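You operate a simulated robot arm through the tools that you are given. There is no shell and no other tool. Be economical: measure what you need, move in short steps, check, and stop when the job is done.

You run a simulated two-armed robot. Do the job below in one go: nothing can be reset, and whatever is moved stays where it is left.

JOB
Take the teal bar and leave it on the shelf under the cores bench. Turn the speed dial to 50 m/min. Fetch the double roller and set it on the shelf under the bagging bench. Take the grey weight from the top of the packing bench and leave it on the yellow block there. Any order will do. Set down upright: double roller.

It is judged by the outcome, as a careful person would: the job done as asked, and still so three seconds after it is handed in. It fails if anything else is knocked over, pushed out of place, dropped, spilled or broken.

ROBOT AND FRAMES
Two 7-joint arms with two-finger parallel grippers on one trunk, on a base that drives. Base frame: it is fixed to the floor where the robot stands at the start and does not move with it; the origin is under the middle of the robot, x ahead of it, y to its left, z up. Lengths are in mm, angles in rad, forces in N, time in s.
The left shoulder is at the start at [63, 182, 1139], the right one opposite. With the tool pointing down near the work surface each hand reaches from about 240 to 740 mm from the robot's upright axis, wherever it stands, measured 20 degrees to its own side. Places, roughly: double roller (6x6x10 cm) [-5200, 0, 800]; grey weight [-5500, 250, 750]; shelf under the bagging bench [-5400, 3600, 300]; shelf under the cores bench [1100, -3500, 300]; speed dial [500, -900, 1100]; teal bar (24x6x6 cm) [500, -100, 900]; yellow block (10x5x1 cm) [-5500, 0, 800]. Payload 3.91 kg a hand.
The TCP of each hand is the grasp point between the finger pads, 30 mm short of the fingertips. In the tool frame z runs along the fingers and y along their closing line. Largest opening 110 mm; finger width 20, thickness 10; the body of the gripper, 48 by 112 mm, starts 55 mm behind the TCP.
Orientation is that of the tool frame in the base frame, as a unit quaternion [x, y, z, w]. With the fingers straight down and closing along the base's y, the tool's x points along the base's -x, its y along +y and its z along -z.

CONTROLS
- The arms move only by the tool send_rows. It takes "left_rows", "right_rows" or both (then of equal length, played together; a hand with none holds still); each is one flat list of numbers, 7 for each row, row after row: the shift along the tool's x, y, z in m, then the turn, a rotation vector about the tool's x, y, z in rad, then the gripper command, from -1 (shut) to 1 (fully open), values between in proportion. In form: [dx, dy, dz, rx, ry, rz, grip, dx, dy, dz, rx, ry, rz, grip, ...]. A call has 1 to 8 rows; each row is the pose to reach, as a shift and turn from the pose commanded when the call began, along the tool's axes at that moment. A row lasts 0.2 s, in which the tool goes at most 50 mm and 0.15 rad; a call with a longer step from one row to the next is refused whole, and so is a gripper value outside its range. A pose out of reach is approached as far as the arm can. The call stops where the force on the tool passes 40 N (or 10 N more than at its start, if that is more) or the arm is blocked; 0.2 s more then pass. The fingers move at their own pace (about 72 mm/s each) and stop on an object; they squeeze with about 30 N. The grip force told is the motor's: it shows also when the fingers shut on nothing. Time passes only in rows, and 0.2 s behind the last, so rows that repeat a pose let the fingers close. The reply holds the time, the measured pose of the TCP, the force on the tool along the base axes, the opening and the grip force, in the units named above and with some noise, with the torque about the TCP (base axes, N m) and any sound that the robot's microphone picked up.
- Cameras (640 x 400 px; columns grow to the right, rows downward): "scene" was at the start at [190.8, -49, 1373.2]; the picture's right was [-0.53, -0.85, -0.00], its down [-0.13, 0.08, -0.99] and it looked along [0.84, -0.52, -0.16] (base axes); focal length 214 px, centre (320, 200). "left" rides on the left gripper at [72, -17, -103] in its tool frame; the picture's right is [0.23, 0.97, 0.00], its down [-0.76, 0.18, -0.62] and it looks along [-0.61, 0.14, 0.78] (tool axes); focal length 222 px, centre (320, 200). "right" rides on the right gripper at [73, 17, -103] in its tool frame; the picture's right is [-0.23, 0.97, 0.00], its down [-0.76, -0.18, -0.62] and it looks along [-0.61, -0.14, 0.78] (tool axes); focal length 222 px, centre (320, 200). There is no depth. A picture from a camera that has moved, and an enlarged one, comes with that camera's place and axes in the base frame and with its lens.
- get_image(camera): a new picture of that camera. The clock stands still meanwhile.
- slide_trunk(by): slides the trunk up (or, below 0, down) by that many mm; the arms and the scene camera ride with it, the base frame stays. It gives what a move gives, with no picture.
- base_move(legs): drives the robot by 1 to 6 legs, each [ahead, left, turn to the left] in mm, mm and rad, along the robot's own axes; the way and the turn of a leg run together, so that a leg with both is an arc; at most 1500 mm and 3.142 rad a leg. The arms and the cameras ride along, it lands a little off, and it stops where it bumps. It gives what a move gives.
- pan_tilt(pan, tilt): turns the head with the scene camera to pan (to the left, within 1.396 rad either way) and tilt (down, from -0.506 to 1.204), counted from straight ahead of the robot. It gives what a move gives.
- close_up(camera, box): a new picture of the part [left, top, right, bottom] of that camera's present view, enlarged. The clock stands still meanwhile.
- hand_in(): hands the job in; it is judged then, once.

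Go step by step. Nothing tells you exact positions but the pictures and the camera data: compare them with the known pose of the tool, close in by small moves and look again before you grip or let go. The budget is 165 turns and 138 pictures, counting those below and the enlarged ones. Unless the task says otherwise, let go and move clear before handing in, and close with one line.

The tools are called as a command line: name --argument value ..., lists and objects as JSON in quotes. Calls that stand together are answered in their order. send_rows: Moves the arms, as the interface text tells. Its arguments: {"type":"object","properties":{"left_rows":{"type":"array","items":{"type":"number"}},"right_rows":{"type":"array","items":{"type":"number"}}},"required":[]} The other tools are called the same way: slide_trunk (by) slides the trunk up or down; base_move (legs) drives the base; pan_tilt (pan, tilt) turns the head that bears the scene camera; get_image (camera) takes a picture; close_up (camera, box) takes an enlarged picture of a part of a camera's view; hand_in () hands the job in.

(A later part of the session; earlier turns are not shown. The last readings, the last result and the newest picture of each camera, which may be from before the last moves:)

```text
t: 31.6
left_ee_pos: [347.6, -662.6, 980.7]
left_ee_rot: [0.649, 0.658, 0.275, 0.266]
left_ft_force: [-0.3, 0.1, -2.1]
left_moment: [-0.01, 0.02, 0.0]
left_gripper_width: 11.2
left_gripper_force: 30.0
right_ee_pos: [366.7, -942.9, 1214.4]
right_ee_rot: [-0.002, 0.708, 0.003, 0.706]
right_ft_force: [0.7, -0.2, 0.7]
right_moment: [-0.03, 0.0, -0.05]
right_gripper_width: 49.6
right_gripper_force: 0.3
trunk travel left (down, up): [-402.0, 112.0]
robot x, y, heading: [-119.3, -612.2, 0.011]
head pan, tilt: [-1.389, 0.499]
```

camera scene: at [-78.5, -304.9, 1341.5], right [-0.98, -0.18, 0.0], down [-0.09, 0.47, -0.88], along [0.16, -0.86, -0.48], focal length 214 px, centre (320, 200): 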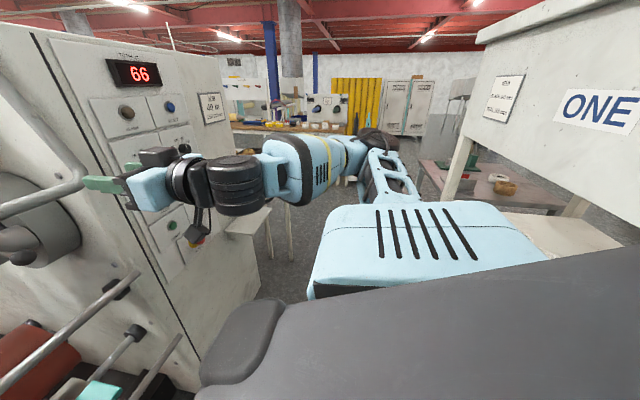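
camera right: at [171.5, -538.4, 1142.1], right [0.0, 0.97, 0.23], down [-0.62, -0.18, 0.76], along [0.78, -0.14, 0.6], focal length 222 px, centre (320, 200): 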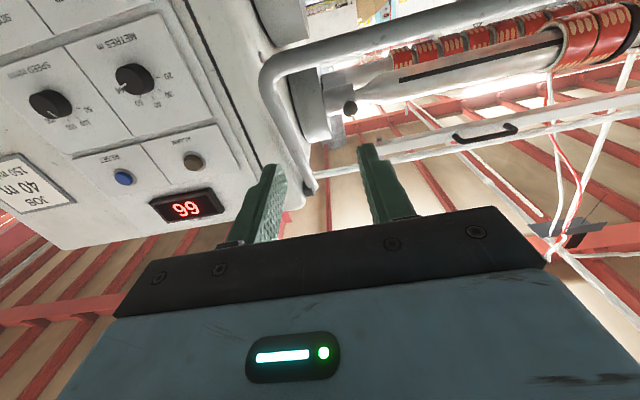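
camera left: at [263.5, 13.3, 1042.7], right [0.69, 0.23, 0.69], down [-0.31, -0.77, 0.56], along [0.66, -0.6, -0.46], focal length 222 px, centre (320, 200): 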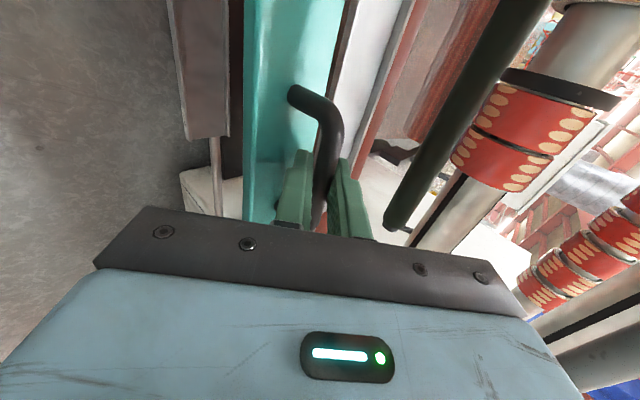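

It passed. Now I look at the panel and the knob in front of the right hand.

pan_tilt --pan -0.3 --tilt 0.35

get_image --camera "scene"

get_image --camera "right"

```text
t: 32.9
left_ee_pos: [347.6, -662.2, 980.0]
left_ee_rot: [0.649, 0.658, 0.273, 0.267]
left_ft_force: [0.5, 0.5, -2.0]
left_moment: [-0.01, 0.01, 0.02]
left_gripper_width: 11.2
left_gripper_force: 29.8
right_ee_pos: [366.4, -942.8, 1214.4]
right_ee_rot: [-0.003, 0.708, 0.003, 0.706]
right_ft_force: [0.6, 0.2, 0.3]
right_moment: [-0.01, 0.0, -0.01]
right_gripper_width: 49.6
right_gripper_force: 0.1
trunk travel left (down, up): [-402.0, 112.0]
robot x, y, heading: [-117.3, -607.3, 0.011]
head pan, tilt: [-0.3, 0.351]
```

```text
103 pictures are left
camera scene: at [82.4, -634.0, 1355.2], right [-0.29, -0.96, 0.0], down [-0.33, 0.1, -0.94], along [0.9, -0.27, -0.34], focal length 214 px, centre (320, 200)
```

scene: 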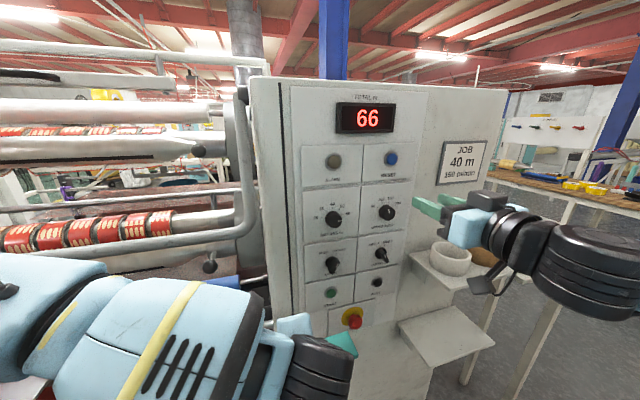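

```text
102 pictures are left
camera right: at [263.1, -927.2, 1142.1], right [-0.01, 0.97, 0.23], down [-0.62, -0.18, 0.76], along [0.79, -0.14, 0.6], focal length 222 px, centre (320, 200)
```

right: 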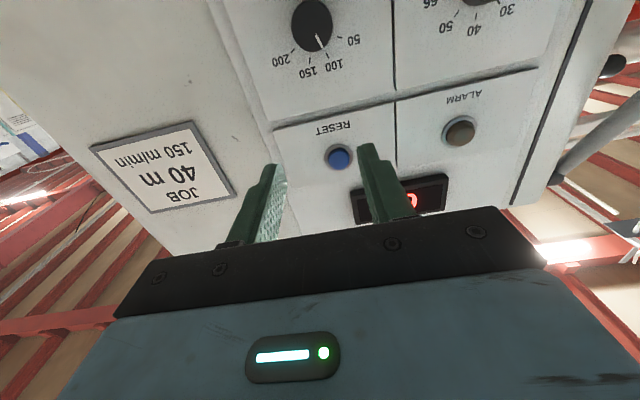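

The speed knob lies near [500, -937, 1142]. I zoom in from both cameras for the pointer angle and the position.

close_up --camera "scene" --box '[360, 185, 420, 230]'

close_up --camera "right" --box '[260, 0, 380, 80]'

```text
8.89 times, centred on (390, 208) of scene
camera zoom: at [82.4, -634.0, 1355.2], right [-0.29, -0.96, 0.0], down [-0.33, 0.1, -0.94], along [0.9, -0.27, -0.34], focal length 1906 px, centre (-302, 133)
```

zoom: 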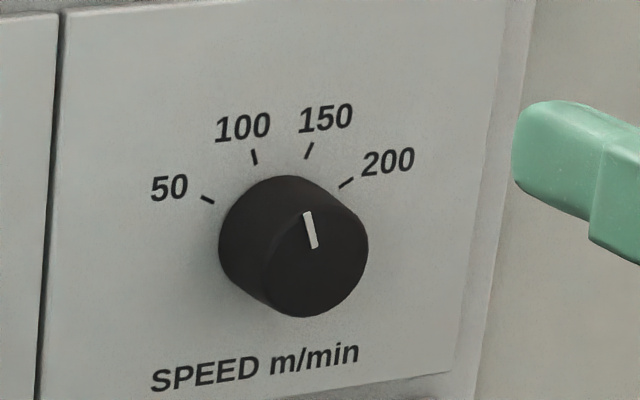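

```text
5.00 times, centred on (320, 40) of right
camera zoom: at [263.1, -927.2, 1142.1], right [-0.01, 0.97, 0.23], down [-0.62, -0.18, 0.76], along [0.79, -0.14, 0.6], focal length 1111 px, centre (320, 1000)
```

zoom: 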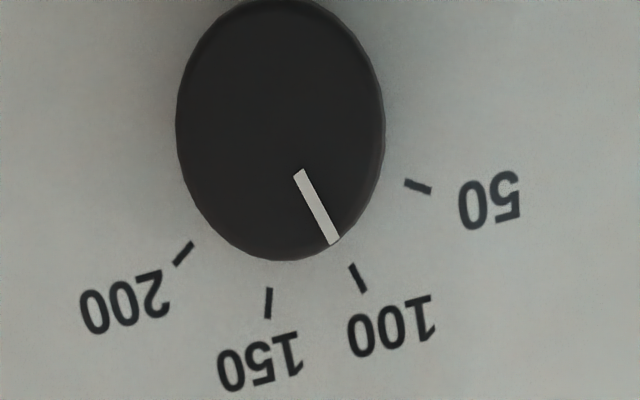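

The pointer stands at 100; the 50 mark is 40° further counter-clockwise. I lower the hand to the knob's axis and approach partway.

send_rows --right_rows '[0.037, 0.005, 0, 0, 0, 0, 0.1, 0.073, 0.009, 0, 0, 0, 0, 0.1, 0.073, 0.009, 0.04, 0, 0, 0, 0.1, 0.073, 0.009, 0.075, 0, 0, 0, 0.1]'

get_image --camera "right"

close_up --camera "scene" --box '[340, 175, 440, 240]'

```text
t: 33.9
left_ee_pos: [346.8, -662.1, 981.2]
left_ee_rot: [0.649, 0.658, 0.274, 0.266]
left_ft_force: [-0.1, 0.5, -2.6]
left_moment: [0.0, 0.02, 0.05]
left_gripper_width: 11.3
left_gripper_force: 30.0
right_ee_pos: [370.0, -944.1, 1202.5]
right_ee_rot: [-0.002, 0.708, 0.003, 0.706]
right_ft_force: [0.8, 0.1, 1.0]
right_moment: [0.02, 0.01, 0.01]
right_gripper_width: 60.4
right_gripper_force: 0.2
right hand out of reach, approached as far as the arm can: row 1, 2, 3, 4
trunk travel left (down, up): [-402.0, 112.0]
robot x, y, heading: [-117.0, -608.7, 0.004]
head pan, tilt: [-0.3, 0.351]
```

```text
99 pictures are left
camera right: at [266.4, -927.1, 1131.1], right [-0.01, 0.97, 0.23], down [-0.62, -0.18, 0.76], along [0.79, -0.14, 0.6], focal length 222 px, centre (320, 200)
```

right: 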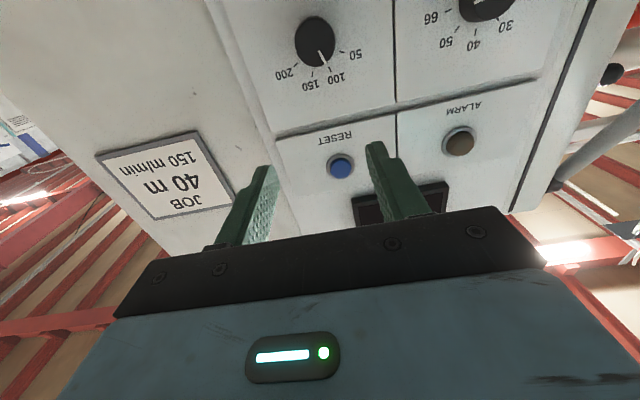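

```text
6.15 times, centred on (390, 208) of scene
camera zoom: at [82.4, -633.8, 1355.2], right [-0.29, -0.96, 0.0], down [-0.33, 0.1, -0.94], along [0.9, -0.27, -0.34], focal length 1320 px, centre (-111, 154)
```

zoom: 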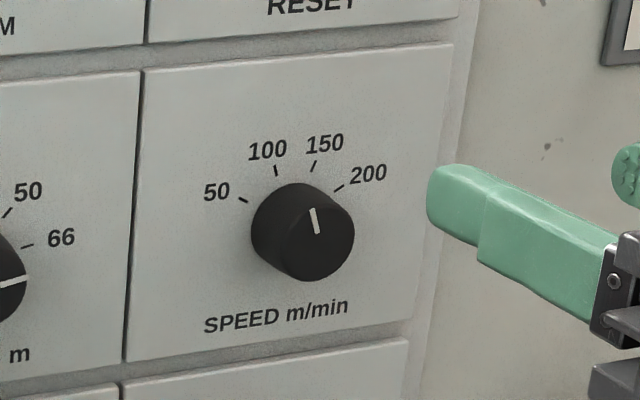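

The arm is at a wrist limit in this roll. I try rolling the hand the other way, which may free the wrist.

send_rows --right_rows '[0, 0, 0, 0, 0, -0.147, 0.1, 0, 0, 0, 0, 0, -0.294, 0.1, 0, 0, 0, 0, 0, -0.441, 0.1, 0, 0, 0, 0, 0, -0.588, 0.1, 0, 0, 0, 0, 0, -0.735, 0.1, 0, 0, 0, 0, 0, -0.882, 0.1, 0.01, 0, 0.02, 0, 0, -0.882, 0.1, 0.02, 0.02, 0.04, 0, 0, -0.882, 0.1]'

```text
t: 35.7
left_ee_pos: [347.1, -663.4, 979.8]
left_ee_rot: [0.649, 0.658, 0.275, 0.266]
left_ft_force: [-0.5, -0.9, -1.9]
left_moment: [-0.01, -0.02, 0.02]
left_gripper_width: 11.1
left_gripper_force: 30.0
right_ee_pos: [375.0, -937.4, 1202.5]
right_ee_rot: [-0.308, 0.638, -0.298, 0.64]
right_ft_force: [-0.1, 0.0, -0.7]
right_moment: [-0.03, -0.01, 0.01]
right_gripper_width: 60.4
right_gripper_force: 0.0
right hand out of reach, approached as far as the arm can: row 7, 8
trunk travel left (down, up): [-402.0, 112.0]
robot x, y, heading: [-121.7, -609.9, 0.008]
head pan, tilt: [-0.3, 0.351]
```

The arm is too folded here. I shift the base 100 mm to the left and let the arm reach further out.

base_move --legs '[[-20, 110, 0]]'

send_rows --right_rows '[0.03, -0.03, 0, 0, 0, 0, 0.1, 0.06, -0.06, 0, 0, 0, 0, 0.1, 0.09, -0.06, 0, 0, 0, 0, 0.1]'

```text
t: 37.4
left_ee_pos: [325.2, -553.9, 980.3]
left_ee_rot: [0.65, 0.657, 0.274, 0.267]
left_ft_force: [0.4, 0.4, -1.6]
left_moment: [0.01, 0.02, 0.02]
left_gripper_width: 11.3
left_gripper_force: 30.2
right_ee_pos: [352.6, -828.1, 1204.4]
right_ee_rot: [-0.306, 0.639, -0.298, 0.64]
right_ft_force: [0.2, -0.1, -0.9]
right_moment: [-0.05, -0.02, 0.03]
right_gripper_width: 60.4
right_gripper_force: 0.0
trunk travel left (down, up): [-402.0, 112.0]
robot x, y, heading: [-141.4, -497.4, 0.007]
head pan, tilt: [-0.3, 0.351]
```

```text
t: 38.2
left_ee_pos: [325.1, -554.2, 980.6]
left_ee_rot: [0.65, 0.657, 0.275, 0.265]
left_ft_force: [-0.5, 0.5, -1.7]
left_moment: [0.01, 0.01, -0.01]
left_gripper_width: 11.2
left_gripper_force: 29.9
right_ee_pos: [354.5, -936.9, 1194.5]
right_ee_rot: [-0.306, 0.639, -0.298, 0.64]
right_ft_force: [0.8, 0.3, 1.2]
right_moment: [0.0, -0.02, -0.01]
right_gripper_width: 60.5
right_gripper_force: 0.1
trunk travel left (down, up): [-402.0, 112.0]
robot x, y, heading: [-140.3, -496.9, 0.004]
head pan, tilt: [-0.3, 0.351]
```

Works. Now lower to the knob's height and approach to x ≈ 415.

send_rows --right_rows '[0.016, 0.021, 0.01, 0, 0, 0, 0.1, 0.032, 0.042, 0.02, 0, 0, 0, 0.1, 0.032, 0.042, 0.06, 0, 0, 0, 0.1]'

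get_image --camera "right"

get_image --camera "scene"

```text
t: 39.0
left_ee_pos: [326.2, -554.6, 979.8]
left_ee_rot: [0.65, 0.657, 0.274, 0.266]
left_ft_force: [-0.7, -0.5, -1.4]
left_moment: [0.02, 0.01, -0.01]
left_gripper_width: 11.2
left_gripper_force: 30.0
right_ee_pos: [417.7, -934.0, 1140.1]
right_ee_rot: [-0.307, 0.639, -0.298, 0.64]
right_ft_force: [0.6, 0.0, 4.5]
right_moment: [0.0, 0.35, 0.0]
right_gripper_width: 60.4
right_gripper_force: 0.0
trunk travel left (down, up): [-402.0, 112.0]
robot x, y, heading: [-141.4, -501.1, 0.007]
head pan, tilt: [-0.3, 0.351]
```

```text
97 pictures are left
camera right: at [315.0, -981.2, 1082.2], right [-0.01, 0.79, -0.61], down [-0.63, 0.47, 0.62], along [0.78, 0.39, 0.49], focal length 222 px, centre (320, 200)
```

right: 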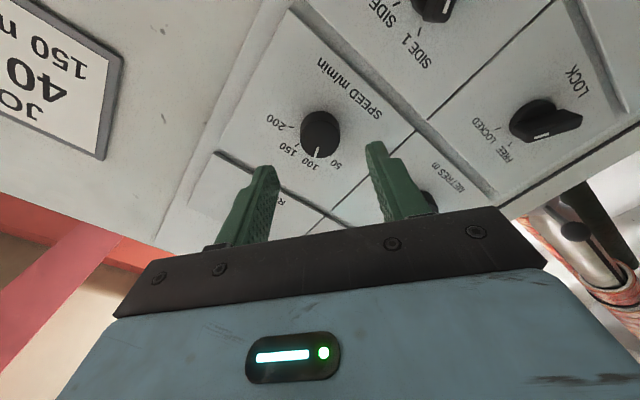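

```text
96 pictures are left
camera scene: at [62.9, -524.7, 1354.9], right [-0.29, -0.96, 0.0], down [-0.33, 0.1, -0.94], along [0.9, -0.27, -0.35], focal length 214 px, centre (320, 200)
```

scene: 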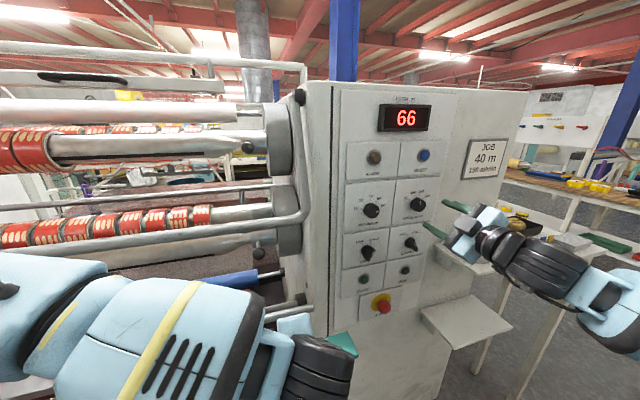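

There is a slight upward force; I check around the hand for contact.

close_up --camera "scene" --box '[380, 170, 580, 290]'

send_rows --right_rows '[0, 0, 0, 0, 0, 0, 0.1]'

```text
3.20 times, centred on (480, 230) of scene
camera zoom: at [62.9, -524.7, 1354.9], right [-0.29, -0.96, 0.0], down [-0.33, 0.1, -0.94], along [0.9, -0.27, -0.35], focal length 686 px, centre (-192, 104)
```

zoom: 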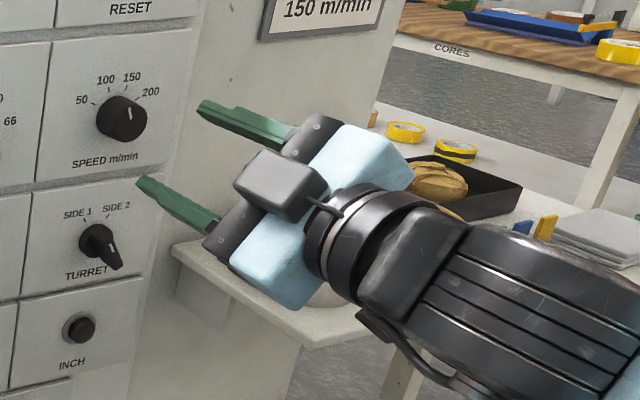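

```text
t: 39.4
left_ee_pos: [325.2, -554.2, 980.6]
left_ee_rot: [0.649, 0.657, 0.275, 0.266]
left_ft_force: [0.0, -0.3, -1.7]
left_moment: [0.0, 0.02, -0.01]
left_gripper_width: 11.1
left_gripper_force: 30.0
right_ee_pos: [417.0, -933.6, 1139.9]
right_ee_rot: [-0.306, 0.639, -0.298, 0.64]
right_ft_force: [0.1, 0.0, -1.6]
right_moment: [0.01, -0.03, -0.02]
right_gripper_width: 60.7
right_gripper_force: 0.0
trunk travel left (down, up): [-402.0, 112.0]
robot x, y, heading: [-137.8, -496.7, 0.005]
head pan, tilt: [-0.3, 0.351]
```

Nothing touches; it was transient. I refine the knob's position from the hand camera.

close_up --camera "right" --box '[240, 80, 420, 190]'

```text
3.56 times, centred on (330, 135) of right
camera zoom: at [314.0, -980.2, 1081.9], right [-0.01, 0.79, -0.61], down [-0.63, 0.47, 0.62], along [0.78, 0.39, 0.49], focal length 790 px, centre (284, 431)
```

zoom: 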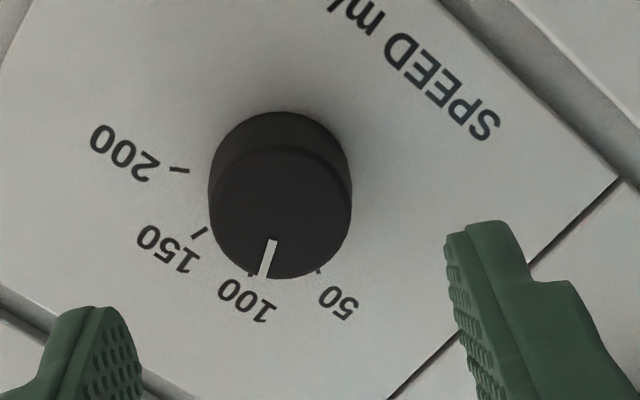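

The fingers are centred on the knob. Advance 68 mm, in steps.

send_rows --right_rows '[-0.001, -0.0015, 0.025, 0, 0, 0, 0.0, -0.001, -0.0015, 0.05, 0, 0, 0, 0.0, -0.001, -0.0015, 0.066, 0, 0, 0, 0.0]'

close_up --camera "right" --box '[220, 80, 420, 240]'

close_up --camera "scene" --box '[380, 170, 540, 270]'

```text
t: 40.2
left_ee_pos: [326.9, -553.9, 979.5]
left_ee_rot: [0.65, 0.657, 0.274, 0.267]
left_ft_force: [0.3, -0.1, -2.0]
left_moment: [0.02, 0.0, 0.0]
left_gripper_width: 11.4
left_gripper_force: 29.5
right_ee_pos: [480.4, -932.4, 1140.6]
right_ee_rot: [-0.307, 0.639, -0.297, 0.64]
right_ft_force: [0.1, -1.1, 0.6]
right_moment: [-0.01, -0.02, -0.02]
right_gripper_width: 55.1
right_gripper_force: 0.1
trunk travel left (down, up): [-402.0, 112.0]
robot x, y, heading: [-140.6, -499.1, 0.01]
head pan, tilt: [-0.3, 0.351]
```

```text
2.50 times, centred on (320, 160) of right
camera zoom: at [376.2, -979.1, 1082.1], right [-0.01, 0.79, -0.61], down [-0.63, 0.47, 0.62], along [0.78, 0.39, 0.49], focal length 555 px, centre (320, 300)
```

zoom: 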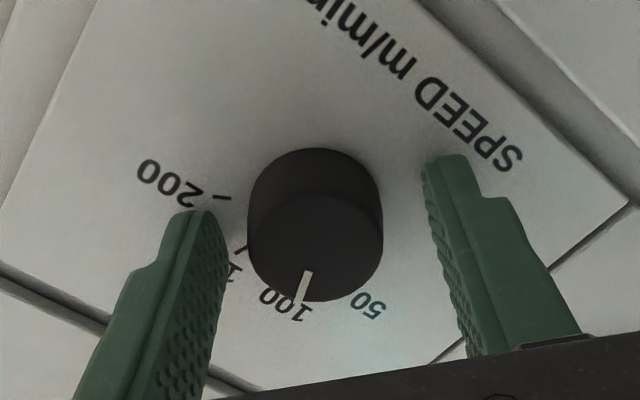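

```text
4.00 times, centred on (460, 220) of scene
camera zoom: at [61.5, -523.9, 1355.2], right [-0.29, -0.96, 0.0], down [-0.33, 0.1, -0.94], along [0.9, -0.27, -0.34], focal length 858 px, centre (-240, 120)
```

zoom: 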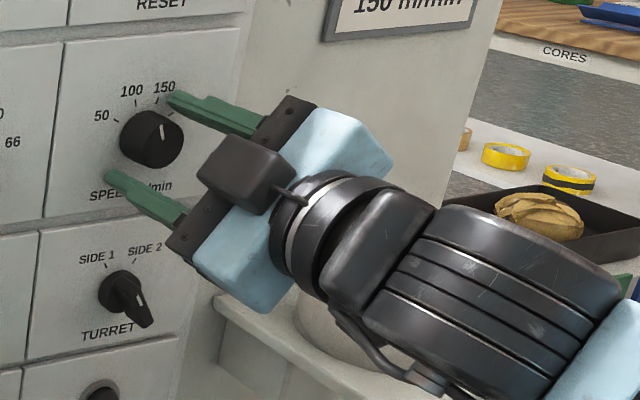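

The fingers straddle the knob. Close on it.

send_rows --right_rows '[0, 0, 0.004, 0, 0, 0, -0.3, 0, 0, 0.004, 0, 0, 0, -0.8, 0, 0, 0.004, 0, 0, 0, -0.8, 0, 0, 0.004, 0, 0, 0, -0.8]'

close_up --camera "right" --box '[220, 80, 420, 240]'

```text
t: 41.2
left_ee_pos: [325.9, -554.0, 980.2]
left_ee_rot: [0.65, 0.657, 0.275, 0.266]
left_ft_force: [0.1, -0.1, -1.7]
left_moment: [-0.03, -0.01, 0.02]
left_gripper_width: 11.0
left_gripper_force: 30.4
right_ee_pos: [481.6, -933.0, 1141.0]
right_ee_rot: [-0.306, 0.638, -0.299, 0.64]
right_ft_force: [0.9, -4.1, 6.4]
right_moment: [0.01, -0.1, -0.24]
right_gripper_width: 35.5
right_gripper_force: 45.1
trunk travel left (down, up): [-402.0, 112.0]
robot x, y, heading: [-140.3, -499.0, 0.007]
head pan, tilt: [-0.3, 0.351]
```

```text
2.50 times, centred on (320, 160) of right
camera zoom: at [378.5, -979.4, 1083.3], right [-0.01, 0.79, -0.61], down [-0.63, 0.47, 0.62], along [0.78, 0.39, 0.49], focal length 555 px, centre (320, 300)
```

zoom: 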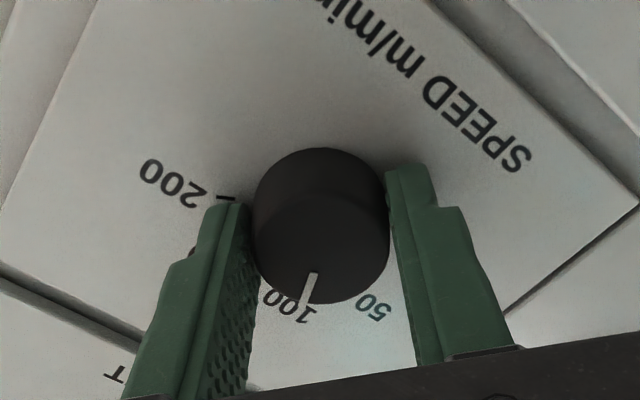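

Gripped at 35 mm. Now turn 40° counter-clockwise.

send_rows --right_rows '[0, 0, 0, 0, 0, -0.12, -0.8, 0, 0, 0, 0, 0, -0.24, -0.8, 0, 0, 0, 0, 0, -0.36, -0.8, 0, 0, 0, 0, 0, -0.48, -0.8, 0, 0, 0, 0, 0, -0.6, -0.8, 0, 0, 0, 0, 0, -0.698, -0.8, 0, 0, 0, 0, 0, -0.698, -0.8]'

close_up --camera "right" --box '[220, 80, 420, 240]'

close_up --camera "scene" --box '[390, 180, 450, 230]'

```text
t: 41.8
left_ee_pos: [326.4, -556.3, 978.3]
left_ee_rot: [0.65, 0.657, 0.276, 0.265]
left_ft_force: [-0.7, -0.8, -1.4]
left_moment: [0.05, 0.03, 0.04]
left_gripper_width: 11.2
left_gripper_force: 30.2
right_ee_pos: [474.5, -958.3, 1130.4]
right_ee_rot: [-0.359, 0.621, -0.327, 0.616]
right_ft_force: [3.0, -8.1, -6.1]
right_moment: [-0.06, 0.21, -0.23]
right_gripper_width: 0.1
right_gripper_force: 37.1
right hand out of reach, approached as far as the arm can: row 1, 2, 3
trunk travel left (down, up): [-402.0, 112.0]
robot x, y, heading: [-140.4, -497.3, 0.006]
head pan, tilt: [-0.3, 0.351]
stopped in row 3 (right hand): the force on the tool passed its limit at 72 N (the readings are from after the stop); the commanded pose is now the measured one
```

```text
2.50 times, centred on (320, 160) of right
camera zoom: at [371.3, -1013.7, 1080.5], right [-0.04, 0.71, -0.71], down [-0.63, 0.53, 0.57], along [0.78, 0.47, 0.42], focal length 555 px, centre (320, 300)
```

zoom: 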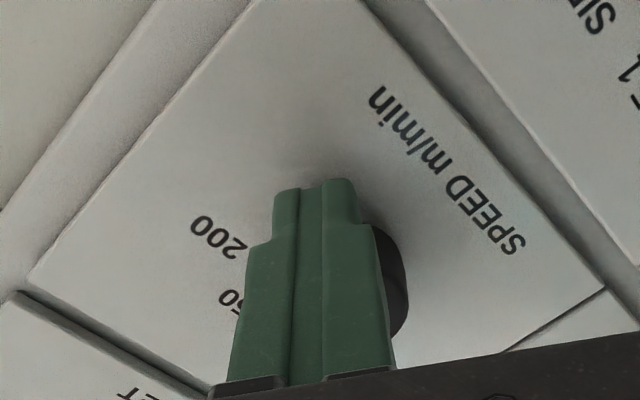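

```text
8.00 times, centred on (420, 205) of scene
camera zoom: at [62.2, -528.9, 1354.7], right [-0.29, -0.96, 0.0], down [-0.33, 0.1, -0.94], along [0.9, -0.27, -0.35], focal length 1716 px, centre (-480, 160)
```

zoom: 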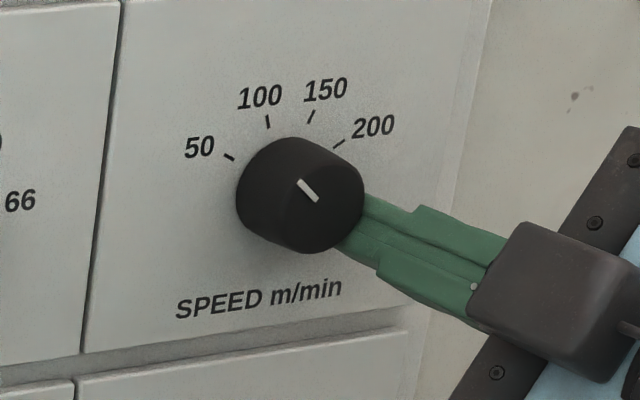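

The wrist limit made it slip off; the knob turned part of the way. I back off to re-grip with the hand rolled the other way first.

send_rows --right_rows '[0, 0, -0.03, 0, 0, 0, -1, 0, 0, -0.07, 0, 0, 0, 0.0, 0, 0, -0.07, 0, 0, 0.14, 0.0, 0, 0, -0.07, 0, 0, 0.28, 0.0, 0, 0, -0.07, 0, 0, 0.42, 0.0, 0, 0, -0.07, 0, 0, 0.56, 0.0, 0, 0, -0.07, 0, 0, 0.7, 0.0]'

close_up --camera "scene" --box '[390, 180, 450, 230]'

close_up --camera "right" --box '[220, 40, 420, 165]'

```text
t: 43.4
left_ee_pos: [326.3, -551.1, 980.6]
left_ee_rot: [0.649, 0.658, 0.274, 0.266]
left_ft_force: [0.2, -0.1, -1.4]
left_moment: [0.0, 0.04, 0.02]
left_gripper_width: 11.1
left_gripper_force: 29.9
right_ee_pos: [405.4, -953.8, 1136.7]
right_ee_rot: [-0.125, 0.704, -0.097, 0.692]
right_ft_force: [-0.9, 0.3, 0.2]
right_moment: [-0.01, 0.01, -0.01]
right_gripper_width: 54.7
right_gripper_force: 0.1
trunk travel left (down, up): [-402.0, 112.0]
robot x, y, heading: [-141.0, -495.0, 0.011]
head pan, tilt: [-0.3, 0.351]
```

```text
8.00 times, centred on (420, 205) of scene
camera zoom: at [61.6, -522.9, 1355.2], right [-0.29, -0.96, 0.0], down [-0.33, 0.1, -0.94], along [0.9, -0.27, -0.34], focal length 1716 px, centre (-480, 160)
```

zoom: 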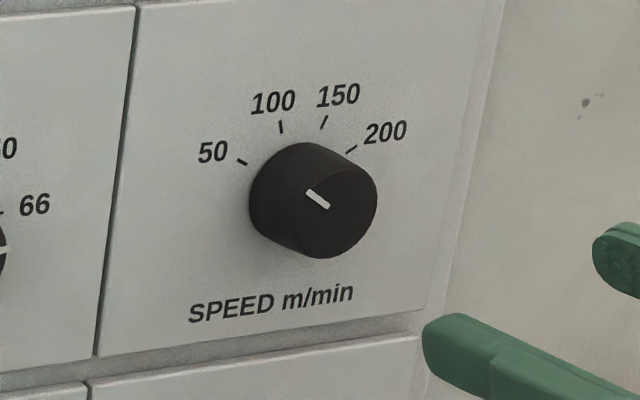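

```text
3.20 times, centred on (320, 102) of right
camera zoom: at [299.4, -964.4, 1064.9], right [-0.04, 1.0, -0.09], down [-0.61, 0.04, 0.79], along [0.79, 0.08, 0.6], focal length 711 px, centre (320, 512)
```

zoom: 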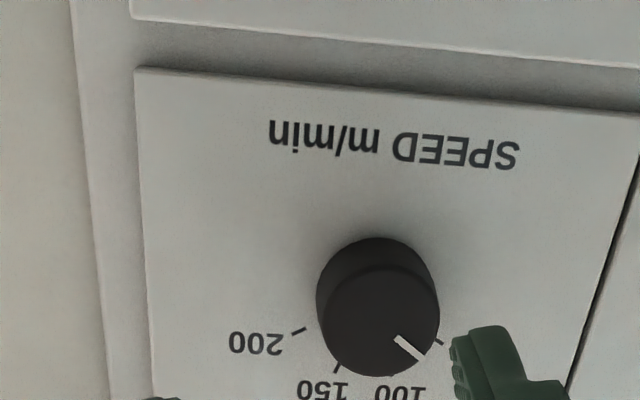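

The pointer is near 54°, needing about 6° more. I re-centre the hand, straighten it and approach.

send_rows --right_rows '[-0.0127, 0.0147, 0, 0.041, -0.01, 0, 0.1, -0.0127, 0.0147, 0.03, 0.041, -0.01, 0, 0.1, -0.0127, 0.0147, 0.055, 0.041, -0.01, 0, 0.1]'

close_up --camera "right" --box '[220, 60, 420, 220]'

```text
t: 44.2
left_ee_pos: [326.7, -550.6, 980.2]
left_ee_rot: [0.649, 0.657, 0.274, 0.267]
left_ft_force: [-0.2, 0.6, -0.4]
left_moment: [-0.01, 0.01, -0.01]
left_gripper_width: 11.3
left_gripper_force: 30.3
right_ee_pos: [459.7, -934.2, 1141.6]
right_ee_rot: [-0.113, 0.698, -0.111, 0.698]
right_ft_force: [-0.5, 0.8, -0.5]
right_moment: [-0.02, -0.02, -0.02]
right_gripper_width: 60.4
right_gripper_force: 0.0
trunk travel left (down, up): [-402.0, 112.0]
robot x, y, heading: [-140.8, -499.6, 0.011]
head pan, tilt: [-0.3, 0.351]
```

```text
2.50 times, centred on (320, 140) of right
camera zoom: at [356.1, -941.1, 1068.2], right [0.0, 1.0, -0.09], down [-0.62, 0.07, 0.78], along [0.78, 0.06, 0.62], focal length 555 px, centre (320, 350)
```

zoom: 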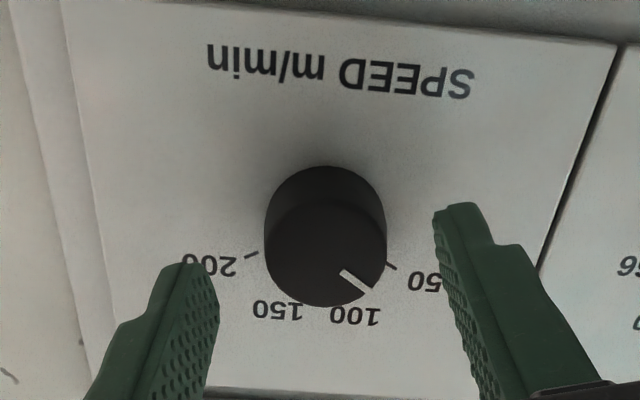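

The pointer is now measured near 57°, with 60° at the mark. Advance, grip again and nudge by about 3–4°.

send_rows --right_rows '[0, 0.001, 0.025, 0, 0, 0, 0.0, 0, 0.001, 0.025, 0, 0, 0, -0.7, 0, 0.001, 0.025, 0, 0, 0, -0.7, 0, 0.001, 0.025, 0, 0, 0, -0.7, 0, 0.001, 0.025, 0, 0, -0.06, -0.7, 0, 0.001, 0.025, 0, 0, -0.06, -0.7]'

close_up --camera "right" --box '[220, 60, 420, 220]'

close_up --camera "scene" --box '[390, 180, 450, 230]'

```text
t: 45.6
left_ee_pos: [325.4, -552.1, 981.5]
left_ee_rot: [0.649, 0.658, 0.275, 0.267]
left_ft_force: [0.2, -0.3, -1.7]
left_moment: [0.02, -0.02, -0.01]
left_gripper_width: 11.2
left_gripper_force: 30.6
right_ee_pos: [481.4, -932.5, 1142.3]
right_ee_rot: [-0.133, 0.695, -0.133, 0.694]
right_ft_force: [-9.5, 1.0, -3.9]
right_moment: [0.01, -0.07, 0.13]
right_gripper_width: 35.0
right_gripper_force: 45.1
trunk travel left (down, up): [-402.0, 112.0]
robot x, y, heading: [-140.7, -499.4, 0.011]
head pan, tilt: [-0.3, 0.351]
```

```text
2.50 times, centred on (320, 140) of right
camera zoom: at [378.3, -943.7, 1069.4], right [0.0, 0.99, -0.15], down [-0.62, 0.12, 0.77], along [0.78, 0.09, 0.62], focal length 555 px, centre (320, 350)
```

zoom: 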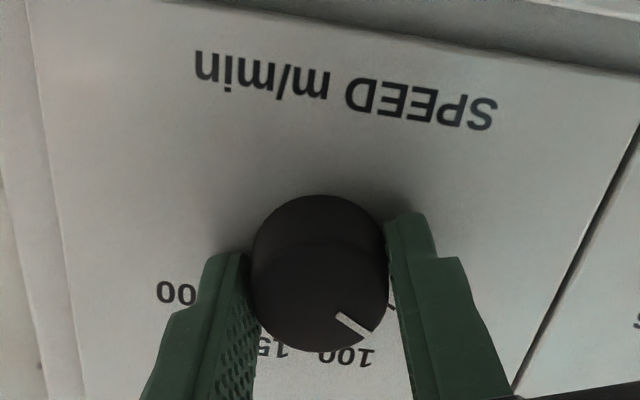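

```text
8.00 times, centred on (420, 205) of scene
camera zoom: at [60.3, -523.0, 1355.4], right [-0.29, -0.96, 0.0], down [-0.33, 0.1, -0.94], along [0.9, -0.27, -0.34], focal length 1716 px, centre (-480, 160)
```

zoom: 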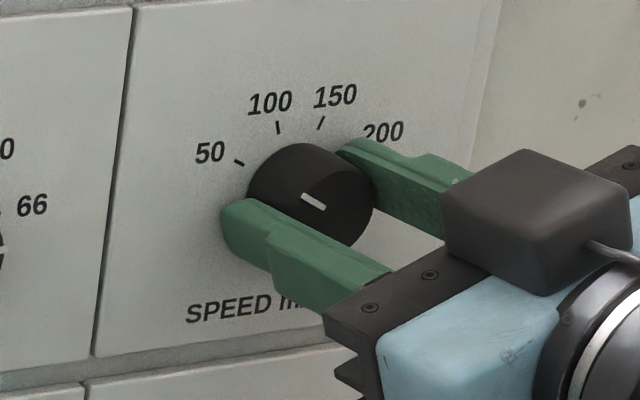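

close_up --camera "scene" --box '[405, 188, 437, 208]'

```text
16.00 times, centred on (421, 198) of scene
camera zoom: at [60.3, -523.0, 1355.4], right [-0.29, -0.96, 0.0], down [-0.33, 0.1, -0.94], along [0.9, -0.27, -0.34], focal length 3432 px, centre (-1296, 232)
```

zoom: 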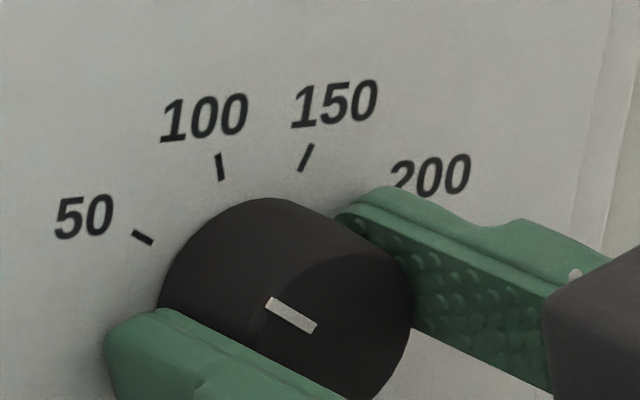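

The pointer now runs parallel to the 50 mark (about 60°). I release and back off.

send_rows --right_rows '[0, 0, 0, 0, 0, 0, -0.1, 0, 0, 0, 0, 0, 0, 0.1, 0, 0, -0.03, 0, 0, 0, 0.1, 0, 0, -0.07, 0, 0, 0, 0.1, 0, 0, -0.1, 0, 0, 0, 0.1]'

close_up --camera "scene" --box '[405, 188, 437, 208]'

close_up --camera "right" --box '[260, 40, 380, 115]'

```text
t: 46.8
left_ee_pos: [325.9, -552.3, 981.0]
left_ee_rot: [0.649, 0.658, 0.274, 0.267]
left_ft_force: [0.6, 0.1, -1.4]
left_moment: [0.02, 0.01, 0.0]
left_gripper_width: 11.0
left_gripper_force: 29.7
right_ee_pos: [383.9, -934.9, 1143.7]
right_ee_rot: [-0.135, 0.694, -0.132, 0.695]
right_ft_force: [-1.1, -0.4, 0.2]
right_moment: [-0.05, -0.01, 0.0]
right_gripper_width: 60.7
right_gripper_force: 0.0
trunk travel left (down, up): [-402.0, 112.0]
robot x, y, heading: [-134.7, -500.3, 0.013]
head pan, tilt: [-0.3, 0.351]
```

```text
16.00 times, centred on (421, 198) of scene
camera zoom: at [61.3, -523.5, 1355.2], right [-0.29, -0.96, 0.0], down [-0.33, 0.1, -0.94], along [0.9, -0.27, -0.34], focal length 3432 px, centre (-1296, 232)
```

zoom: 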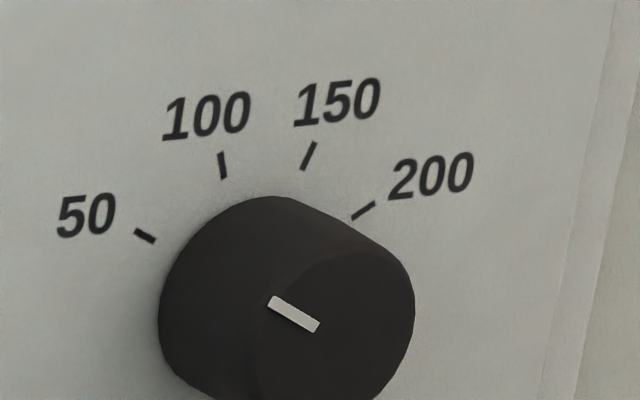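

```text
5.33 times, centred on (320, 78) of right
camera zoom: at [279.9, -946.1, 1070.2], right [0.0, 0.99, -0.15], down [-0.62, 0.11, 0.77], along [0.78, 0.09, 0.62], focal length 1185 px, centre (320, 853)
```

zoom: 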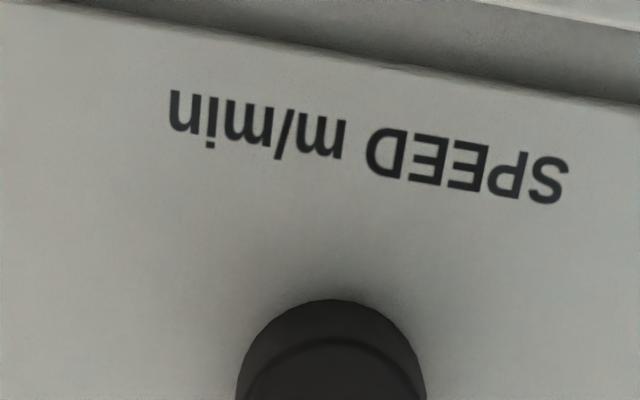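

The dial stands at 50. Now I raise and draw in the right hand, and look toward the cores bench.

send_rows --right_rows '[-0.04, 0.0, 0, 0, 0.15, 0, 0.1, -0.08, 0.0, -0.0, 0, 0.3, 0, 0.1, -0.12, 0, -0.0, 0, 0.45, 0, 0.1, -0.16, 0, -0.01, 0, 0.6, 0, 0.1, -0.18, 0, -0.02, 0, 0.75, 0, 0.1, -0.2, 0, -0.03, 0, 0.9, 0, 0.1, -0.2, 0, -0.05, 0, 1.05, 0, 0.1, -0.2, 0, -0.07, 0, 1.2, 0, 0.1]'

pan_tilt --pan -1.35 --tilt 0.3

get_image --camera "scene"

```text
t: 48.6
left_ee_pos: [326.9, -552.3, 980.4]
left_ee_rot: [0.649, 0.657, 0.275, 0.268]
left_ft_force: [0.9, 0.3, -2.7]
left_moment: [0.01, 0.02, 0.01]
left_gripper_width: 11.1
left_gripper_force: 30.2
right_ee_pos: [313.9, -859.2, 1329.9]
right_ee_rot: [-0.036, 0.966, -0.185, 0.18]
right_ft_force: [-0.7, -0.6, -0.7]
right_moment: [0.02, 0.0, 0.01]
right_gripper_width: 60.6
right_gripper_force: 0.2
trunk travel left (down, up): [-402.0, 112.0]
robot x, y, heading: [-141.0, -498.5, 0.007]
head pan, tilt: [-0.3, 0.351]
```

```text
t: 49.9
left_ee_pos: [326.1, -551.3, 979.7]
left_ee_rot: [0.648, 0.658, 0.275, 0.267]
left_ft_force: [-1.2, 0.6, -1.9]
left_moment: [0.02, 0.0, 0.0]
left_gripper_width: 11.1
left_gripper_force: 30.2
right_ee_pos: [314.2, -859.7, 1328.6]
right_ee_rot: [-0.036, 0.965, -0.185, 0.182]
right_ft_force: [0.0, 0.6, 0.0]
right_moment: [-0.01, -0.01, 0.02]
right_gripper_width: 60.4
right_gripper_force: 0.1
trunk travel left (down, up): [-402.0, 112.0]
robot x, y, heading: [-143.9, -500.2, 0.008]
head pan, tilt: [-1.349, 0.3]
```

```text
80 pictures are left
camera scene: at [-6.1, -587.1, 1359.9], right [-0.97, -0.23, 0.0], down [-0.07, 0.29, -0.96], along [0.22, -0.93, -0.3], focal length 214 px, centre (320, 200)
```

scene: 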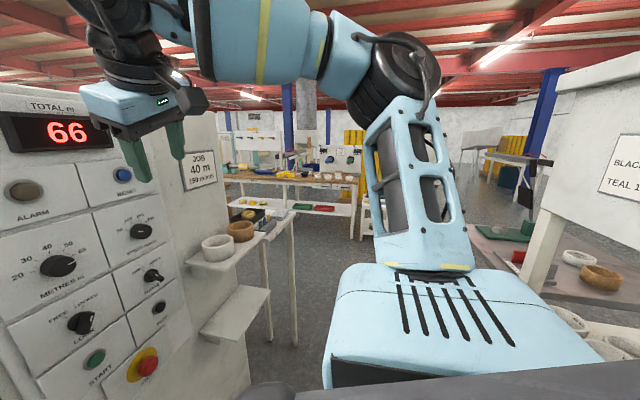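

close_up --camera "scene" --box '[215, 120, 375, 240]'

```text
3.33 times, centred on (295, 180) of scene
camera zoom: at [-6.1, -587.1, 1359.9], right [-0.97, -0.23, 0.0], down [-0.07, 0.29, -0.96], along [0.22, -0.93, -0.3], focal length 715 px, centre (403, 267)
```

zoom: 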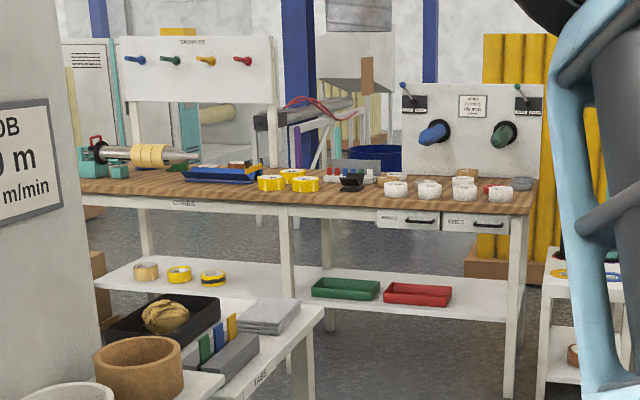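

The cores bench spans x ≈ 170–2080 with its front at y ≈ -3220; its shelf (z ≈ 330) is free around x ≈ 1300. I lift the bar clear of the side table, then strafe along the aisle.

send_rows --left_rows '[0.035, 0.021, -0.021, 0, 0, 0, -1, 0.07, 0.042, -0.042, 0, 0, 0, -1, 0.105, 0.063, -0.063, 0, 0, 0, -1, 0.14, 0.085, -0.085, 0, 0, 0, -1, 0.17, 0.106, -0.106, 0, 0, 0, -1, 0.2, 0.127, -0.127, 0, 0, 0, -1]'

base_move --legs '[[15, -300, 0], [0, -1100, 0]]'

```text
t: 51.3
left_ee_pos: [322.0, -372.2, 1142.0]
left_ee_rot: [0.649, 0.657, 0.274, 0.266]
left_ft_force: [-0.7, 0.6, -0.9]
left_moment: [0.05, 0.04, -0.01]
left_gripper_width: 11.0
left_gripper_force: 30.0
left hand out of reach, approached as far as the arm can: row 6
right_ee_pos: [313.3, -860.8, 1330.2]
right_ee_rot: [-0.036, 0.965, -0.184, 0.182]
right_ft_force: [0.4, 0.2, 0.6]
right_moment: [-0.03, -0.01, -0.03]
right_gripper_width: 60.7
right_gripper_force: 0.0
trunk travel left (down, up): [-402.0, 112.0]
robot x, y, heading: [-139.2, -495.7, 0.011]
head pan, tilt: [-1.349, 0.3]
```

```text
t: 64.1
left_ee_pos: [340.6, -1784.6, 1142.3]
left_ee_rot: [0.659, 0.648, 0.27, 0.27]
left_ft_force: [-0.3, -0.5, -1.4]
left_moment: [-0.02, -0.01, 0.02]
left_gripper_width: 11.0
left_gripper_force: 29.8
right_ee_pos: [315.8, -2270.4, 1329.3]
right_ee_rot: [-0.021, 0.966, -0.187, 0.178]
right_ft_force: [-0.2, -0.6, -0.4]
right_moment: [0.03, 0.0, -0.01]
right_gripper_width: 60.5
right_gripper_force: 0.0
trunk travel left (down, up): [-402.0, 112.0]
robot x, y, heading: [-126.2, -1894.8, -0.019]
head pan, tilt: [-1.349, 0.3]
```

Clear. Further right, then ahead to x ≈ 1200, and turn to face the bench.

base_move --legs '[[0, -250, 0], [1320, 20, 0], [0, 0, -1.55]]'

pan_tilt --pan 0.0 --tilt 0.55

get_image --camera "scene"

```text
t: 77.0
left_ee_pos: [1310.2, -2615.3, 1141.5]
left_ee_rot: [0.924, -0.002, 0.003, 0.383]
left_ft_force: [-0.7, 0.3, -1.5]
left_moment: [-0.03, 0.01, 0.03]
left_gripper_width: 10.9
left_gripper_force: 30.4
right_ee_pos: [823.0, -2597.8, 1328.9]
right_ee_rot: [0.664, 0.702, -0.258, -0.005]
right_ft_force: [-0.1, -0.3, -0.4]
right_moment: [0.0, 0.01, 0.0]
right_gripper_width: 60.5
right_gripper_force: 0.0
trunk travel left (down, up): [-402.0, 112.0]
robot x, y, heading: [1195.6, -2155.3, -1.579]
head pan, tilt: [-1.349, 0.3]
```

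```text
t: 78.5
left_ee_pos: [1310.5, -2616.8, 1141.2]
left_ee_rot: [0.924, -0.002, 0.002, 0.383]
left_ft_force: [0.1, -0.9, -1.6]
left_moment: [0.03, -0.02, -0.01]
left_gripper_width: 11.1
left_gripper_force: 29.9
right_ee_pos: [823.6, -2597.9, 1329.6]
right_ee_rot: [0.664, 0.702, -0.258, -0.005]
right_ft_force: [-0.4, 0.2, 0.1]
right_moment: [0.0, -0.02, 0.01]
right_gripper_width: 60.4
right_gripper_force: 0.1
trunk travel left (down, up): [-402.0, 112.0]
robot x, y, heading: [1191.7, -2151.7, -1.585]
head pan, tilt: [0.0, 0.55]
```

```text
78 pictures are left
camera scene: at [1190.9, -2353.8, 1337.0], right [-1.0, 0.01, 0.0], down [0.0, 0.52, -0.85], along [-0.01, -0.85, -0.52], focal length 214 px, centre (320, 200)
```

scene: 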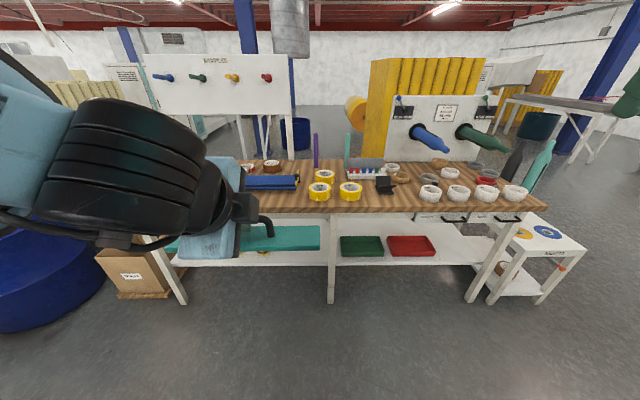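

I see the bench, its shelf and free space. I lower the trunk while still well back.

slide_trunk --by -395

send_rows --left_rows '[0, -0.03, 0.03, 0, 0, 0, -1, 0, -0.06, 0.06, 0, 0, 0, -1, 0, -0.09, 0.09, 0, 0, 0, -1, 0, -0.12, 0.12, 0, 0, 0, -1, 0, -0.15, 0.15, 0, 0, 0, -1, 0, -0.165, 0.195, 0, 0, 0, -1, 0, -0.165, 0.225, 0, 0, 0, -1]'

```text
t: 82.3
left_ee_pos: [1312.3, -2620.3, 745.8]
left_ee_rot: [0.925, 0.005, 0.004, 0.379]
left_ft_force: [1.0, -0.7, -1.6]
left_moment: [-0.02, -0.01, -0.02]
left_gripper_width: 11.0
left_gripper_force: 30.2
right_ee_pos: [823.1, -2598.6, 935.1]
right_ee_rot: [0.664, 0.702, -0.259, -0.005]
right_ft_force: [0.5, -0.6, -0.5]
right_moment: [-0.02, 0.01, 0.01]
right_gripper_width: 60.4
right_gripper_force: 0.0
trunk travel left (down, up): [-7.0, 507.0]
robot x, y, heading: [1194.2, -2149.8, -1.579]
head pan, tilt: [0.0, 0.55]
```

```text
t: 83.9
left_ee_pos: [1312.4, -2658.0, 474.0]
left_ee_rot: [0.923, -0.002, 0.002, 0.384]
left_ft_force: [0.6, -0.6, -1.7]
left_moment: [-0.03, 0.01, 0.01]
left_gripper_width: 11.1
left_gripper_force: 29.2
left hand out of reach, approached as far as the arm can: row 1, 2, 3, 4, 5
right_ee_pos: [822.9, -2598.9, 934.2]
right_ee_rot: [0.664, 0.702, -0.258, -0.006]
right_ft_force: [-0.2, 0.3, 0.3]
right_moment: [0.02, -0.01, 0.01]
right_gripper_width: 60.7
right_gripper_force: 0.2
trunk travel left (down, up): [-7.0, 507.0]
robot x, y, heading: [1194.7, -2150.1, -1.575]
head pan, tilt: [0.0, 0.55]
```

Bar bottom is at about z 418. I drive ahead 490 mm to just before the shelf and look.

base_move --legs '[[490, 0, 0]]'

get_image --camera "left"

get_image --camera "scene"

```text
t: 86.7
left_ee_pos: [1311.9, -3129.2, 475.5]
left_ee_rot: [0.924, 0.001, 0.003, 0.383]
left_ft_force: [0.4, -0.1, -1.8]
left_moment: [0.0, 0.0, -0.02]
left_gripper_width: 11.0
left_gripper_force: 30.2
right_ee_pos: [823.6, -3074.1, 934.8]
right_ee_rot: [0.662, 0.703, -0.258, -0.005]
right_ft_force: [-0.3, 0.8, 1.1]
right_moment: [-0.04, 0.01, 0.04]
right_gripper_width: 60.6
right_gripper_force: 0.1
trunk travel left (down, up): [-7.0, 507.0]
robot x, y, heading: [1188.5, -2621.1, -1.576]
head pan, tilt: [0.0, 0.55]
```

```text
77 pictures are left
camera left: at [1383.9, -3044.6, 535.9], right [0.23, -0.69, 0.69], down [-0.77, 0.31, 0.56], along [-0.6, -0.66, -0.46], focal length 222 px, centre (320, 200)
```

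left: 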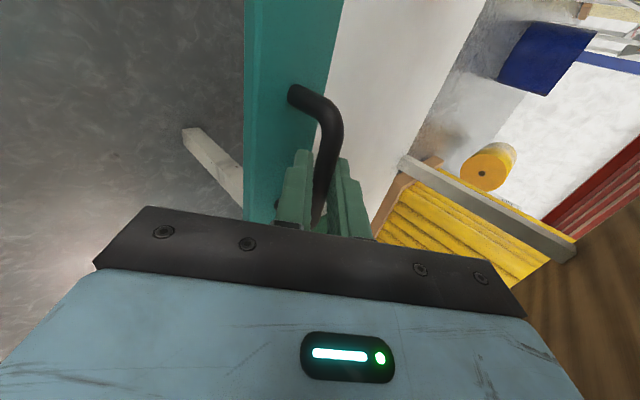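

```text
76 pictures are left
camera scene: at [1189.1, -2958.7, 918.0], right [-1.0, 0.0, 0.0], down [0.0, 0.52, -0.85], along [0.0, -0.85, -0.52], focal length 214 px, centre (320, 200)
```

scene: 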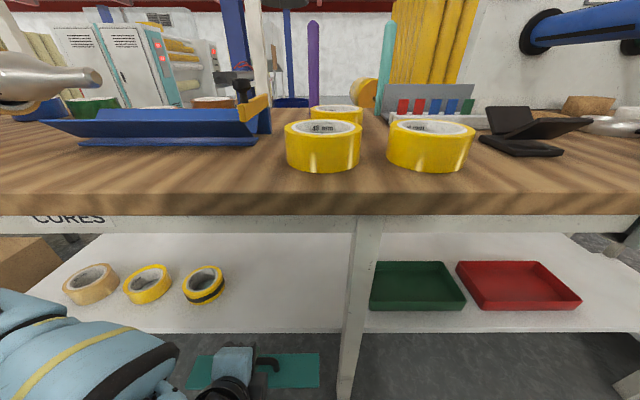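

The shelf is at z ≈ 365 with free room between the tapes and the middle leg. I reach forward 160 mm over the shelf.

send_rows --left_rows '[0, 0.028, 0.028, 0, 0, 0, -1, 0, 0.056, 0.056, 0, 0, 0, -1, 0, 0.085, 0.085, 0, 0, 0, -1, 0, 0.113, 0.113, 0, 0, 0, -1]'

get_image --camera "scene"

```text
t: 87.7
left_ee_pos: [1313.2, -3292.7, 474.2]
left_ee_rot: [0.924, 0.001, 0.003, 0.382]
left_ft_force: [0.9, 0.4, -1.9]
left_moment: [-0.01, 0.01, 0.01]
left_gripper_width: 11.0
left_gripper_force: 29.6
right_ee_pos: [823.3, -3073.5, 934.1]
right_ee_rot: [0.662, 0.703, -0.258, -0.005]
right_ft_force: [-0.1, 0.1, 0.2]
right_moment: [0.04, 0.01, -0.01]
right_gripper_width: 60.7
right_gripper_force: 0.1
trunk travel left (down, up): [-7.0, 507.0]
robot x, y, heading: [1196.4, -2621.3, -1.578]
head pan, tilt: [0.0, 0.55]
```

```text
75 pictures are left
camera scene: at [1189.1, -2958.7, 918.0], right [-1.0, 0.0, 0.0], down [0.0, 0.52, -0.85], along [0.0, -0.85, -0.52], focal length 214 px, centre (320, 200)
```

scene: 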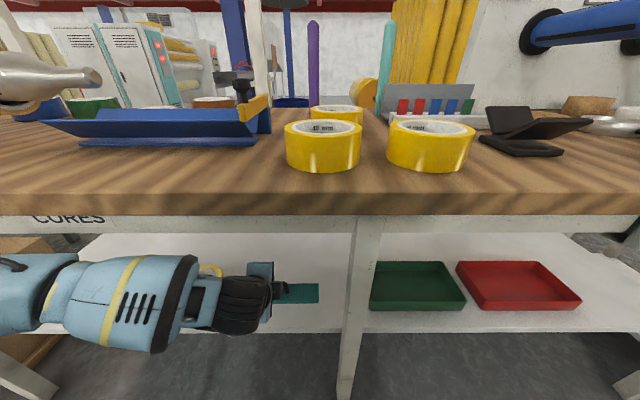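

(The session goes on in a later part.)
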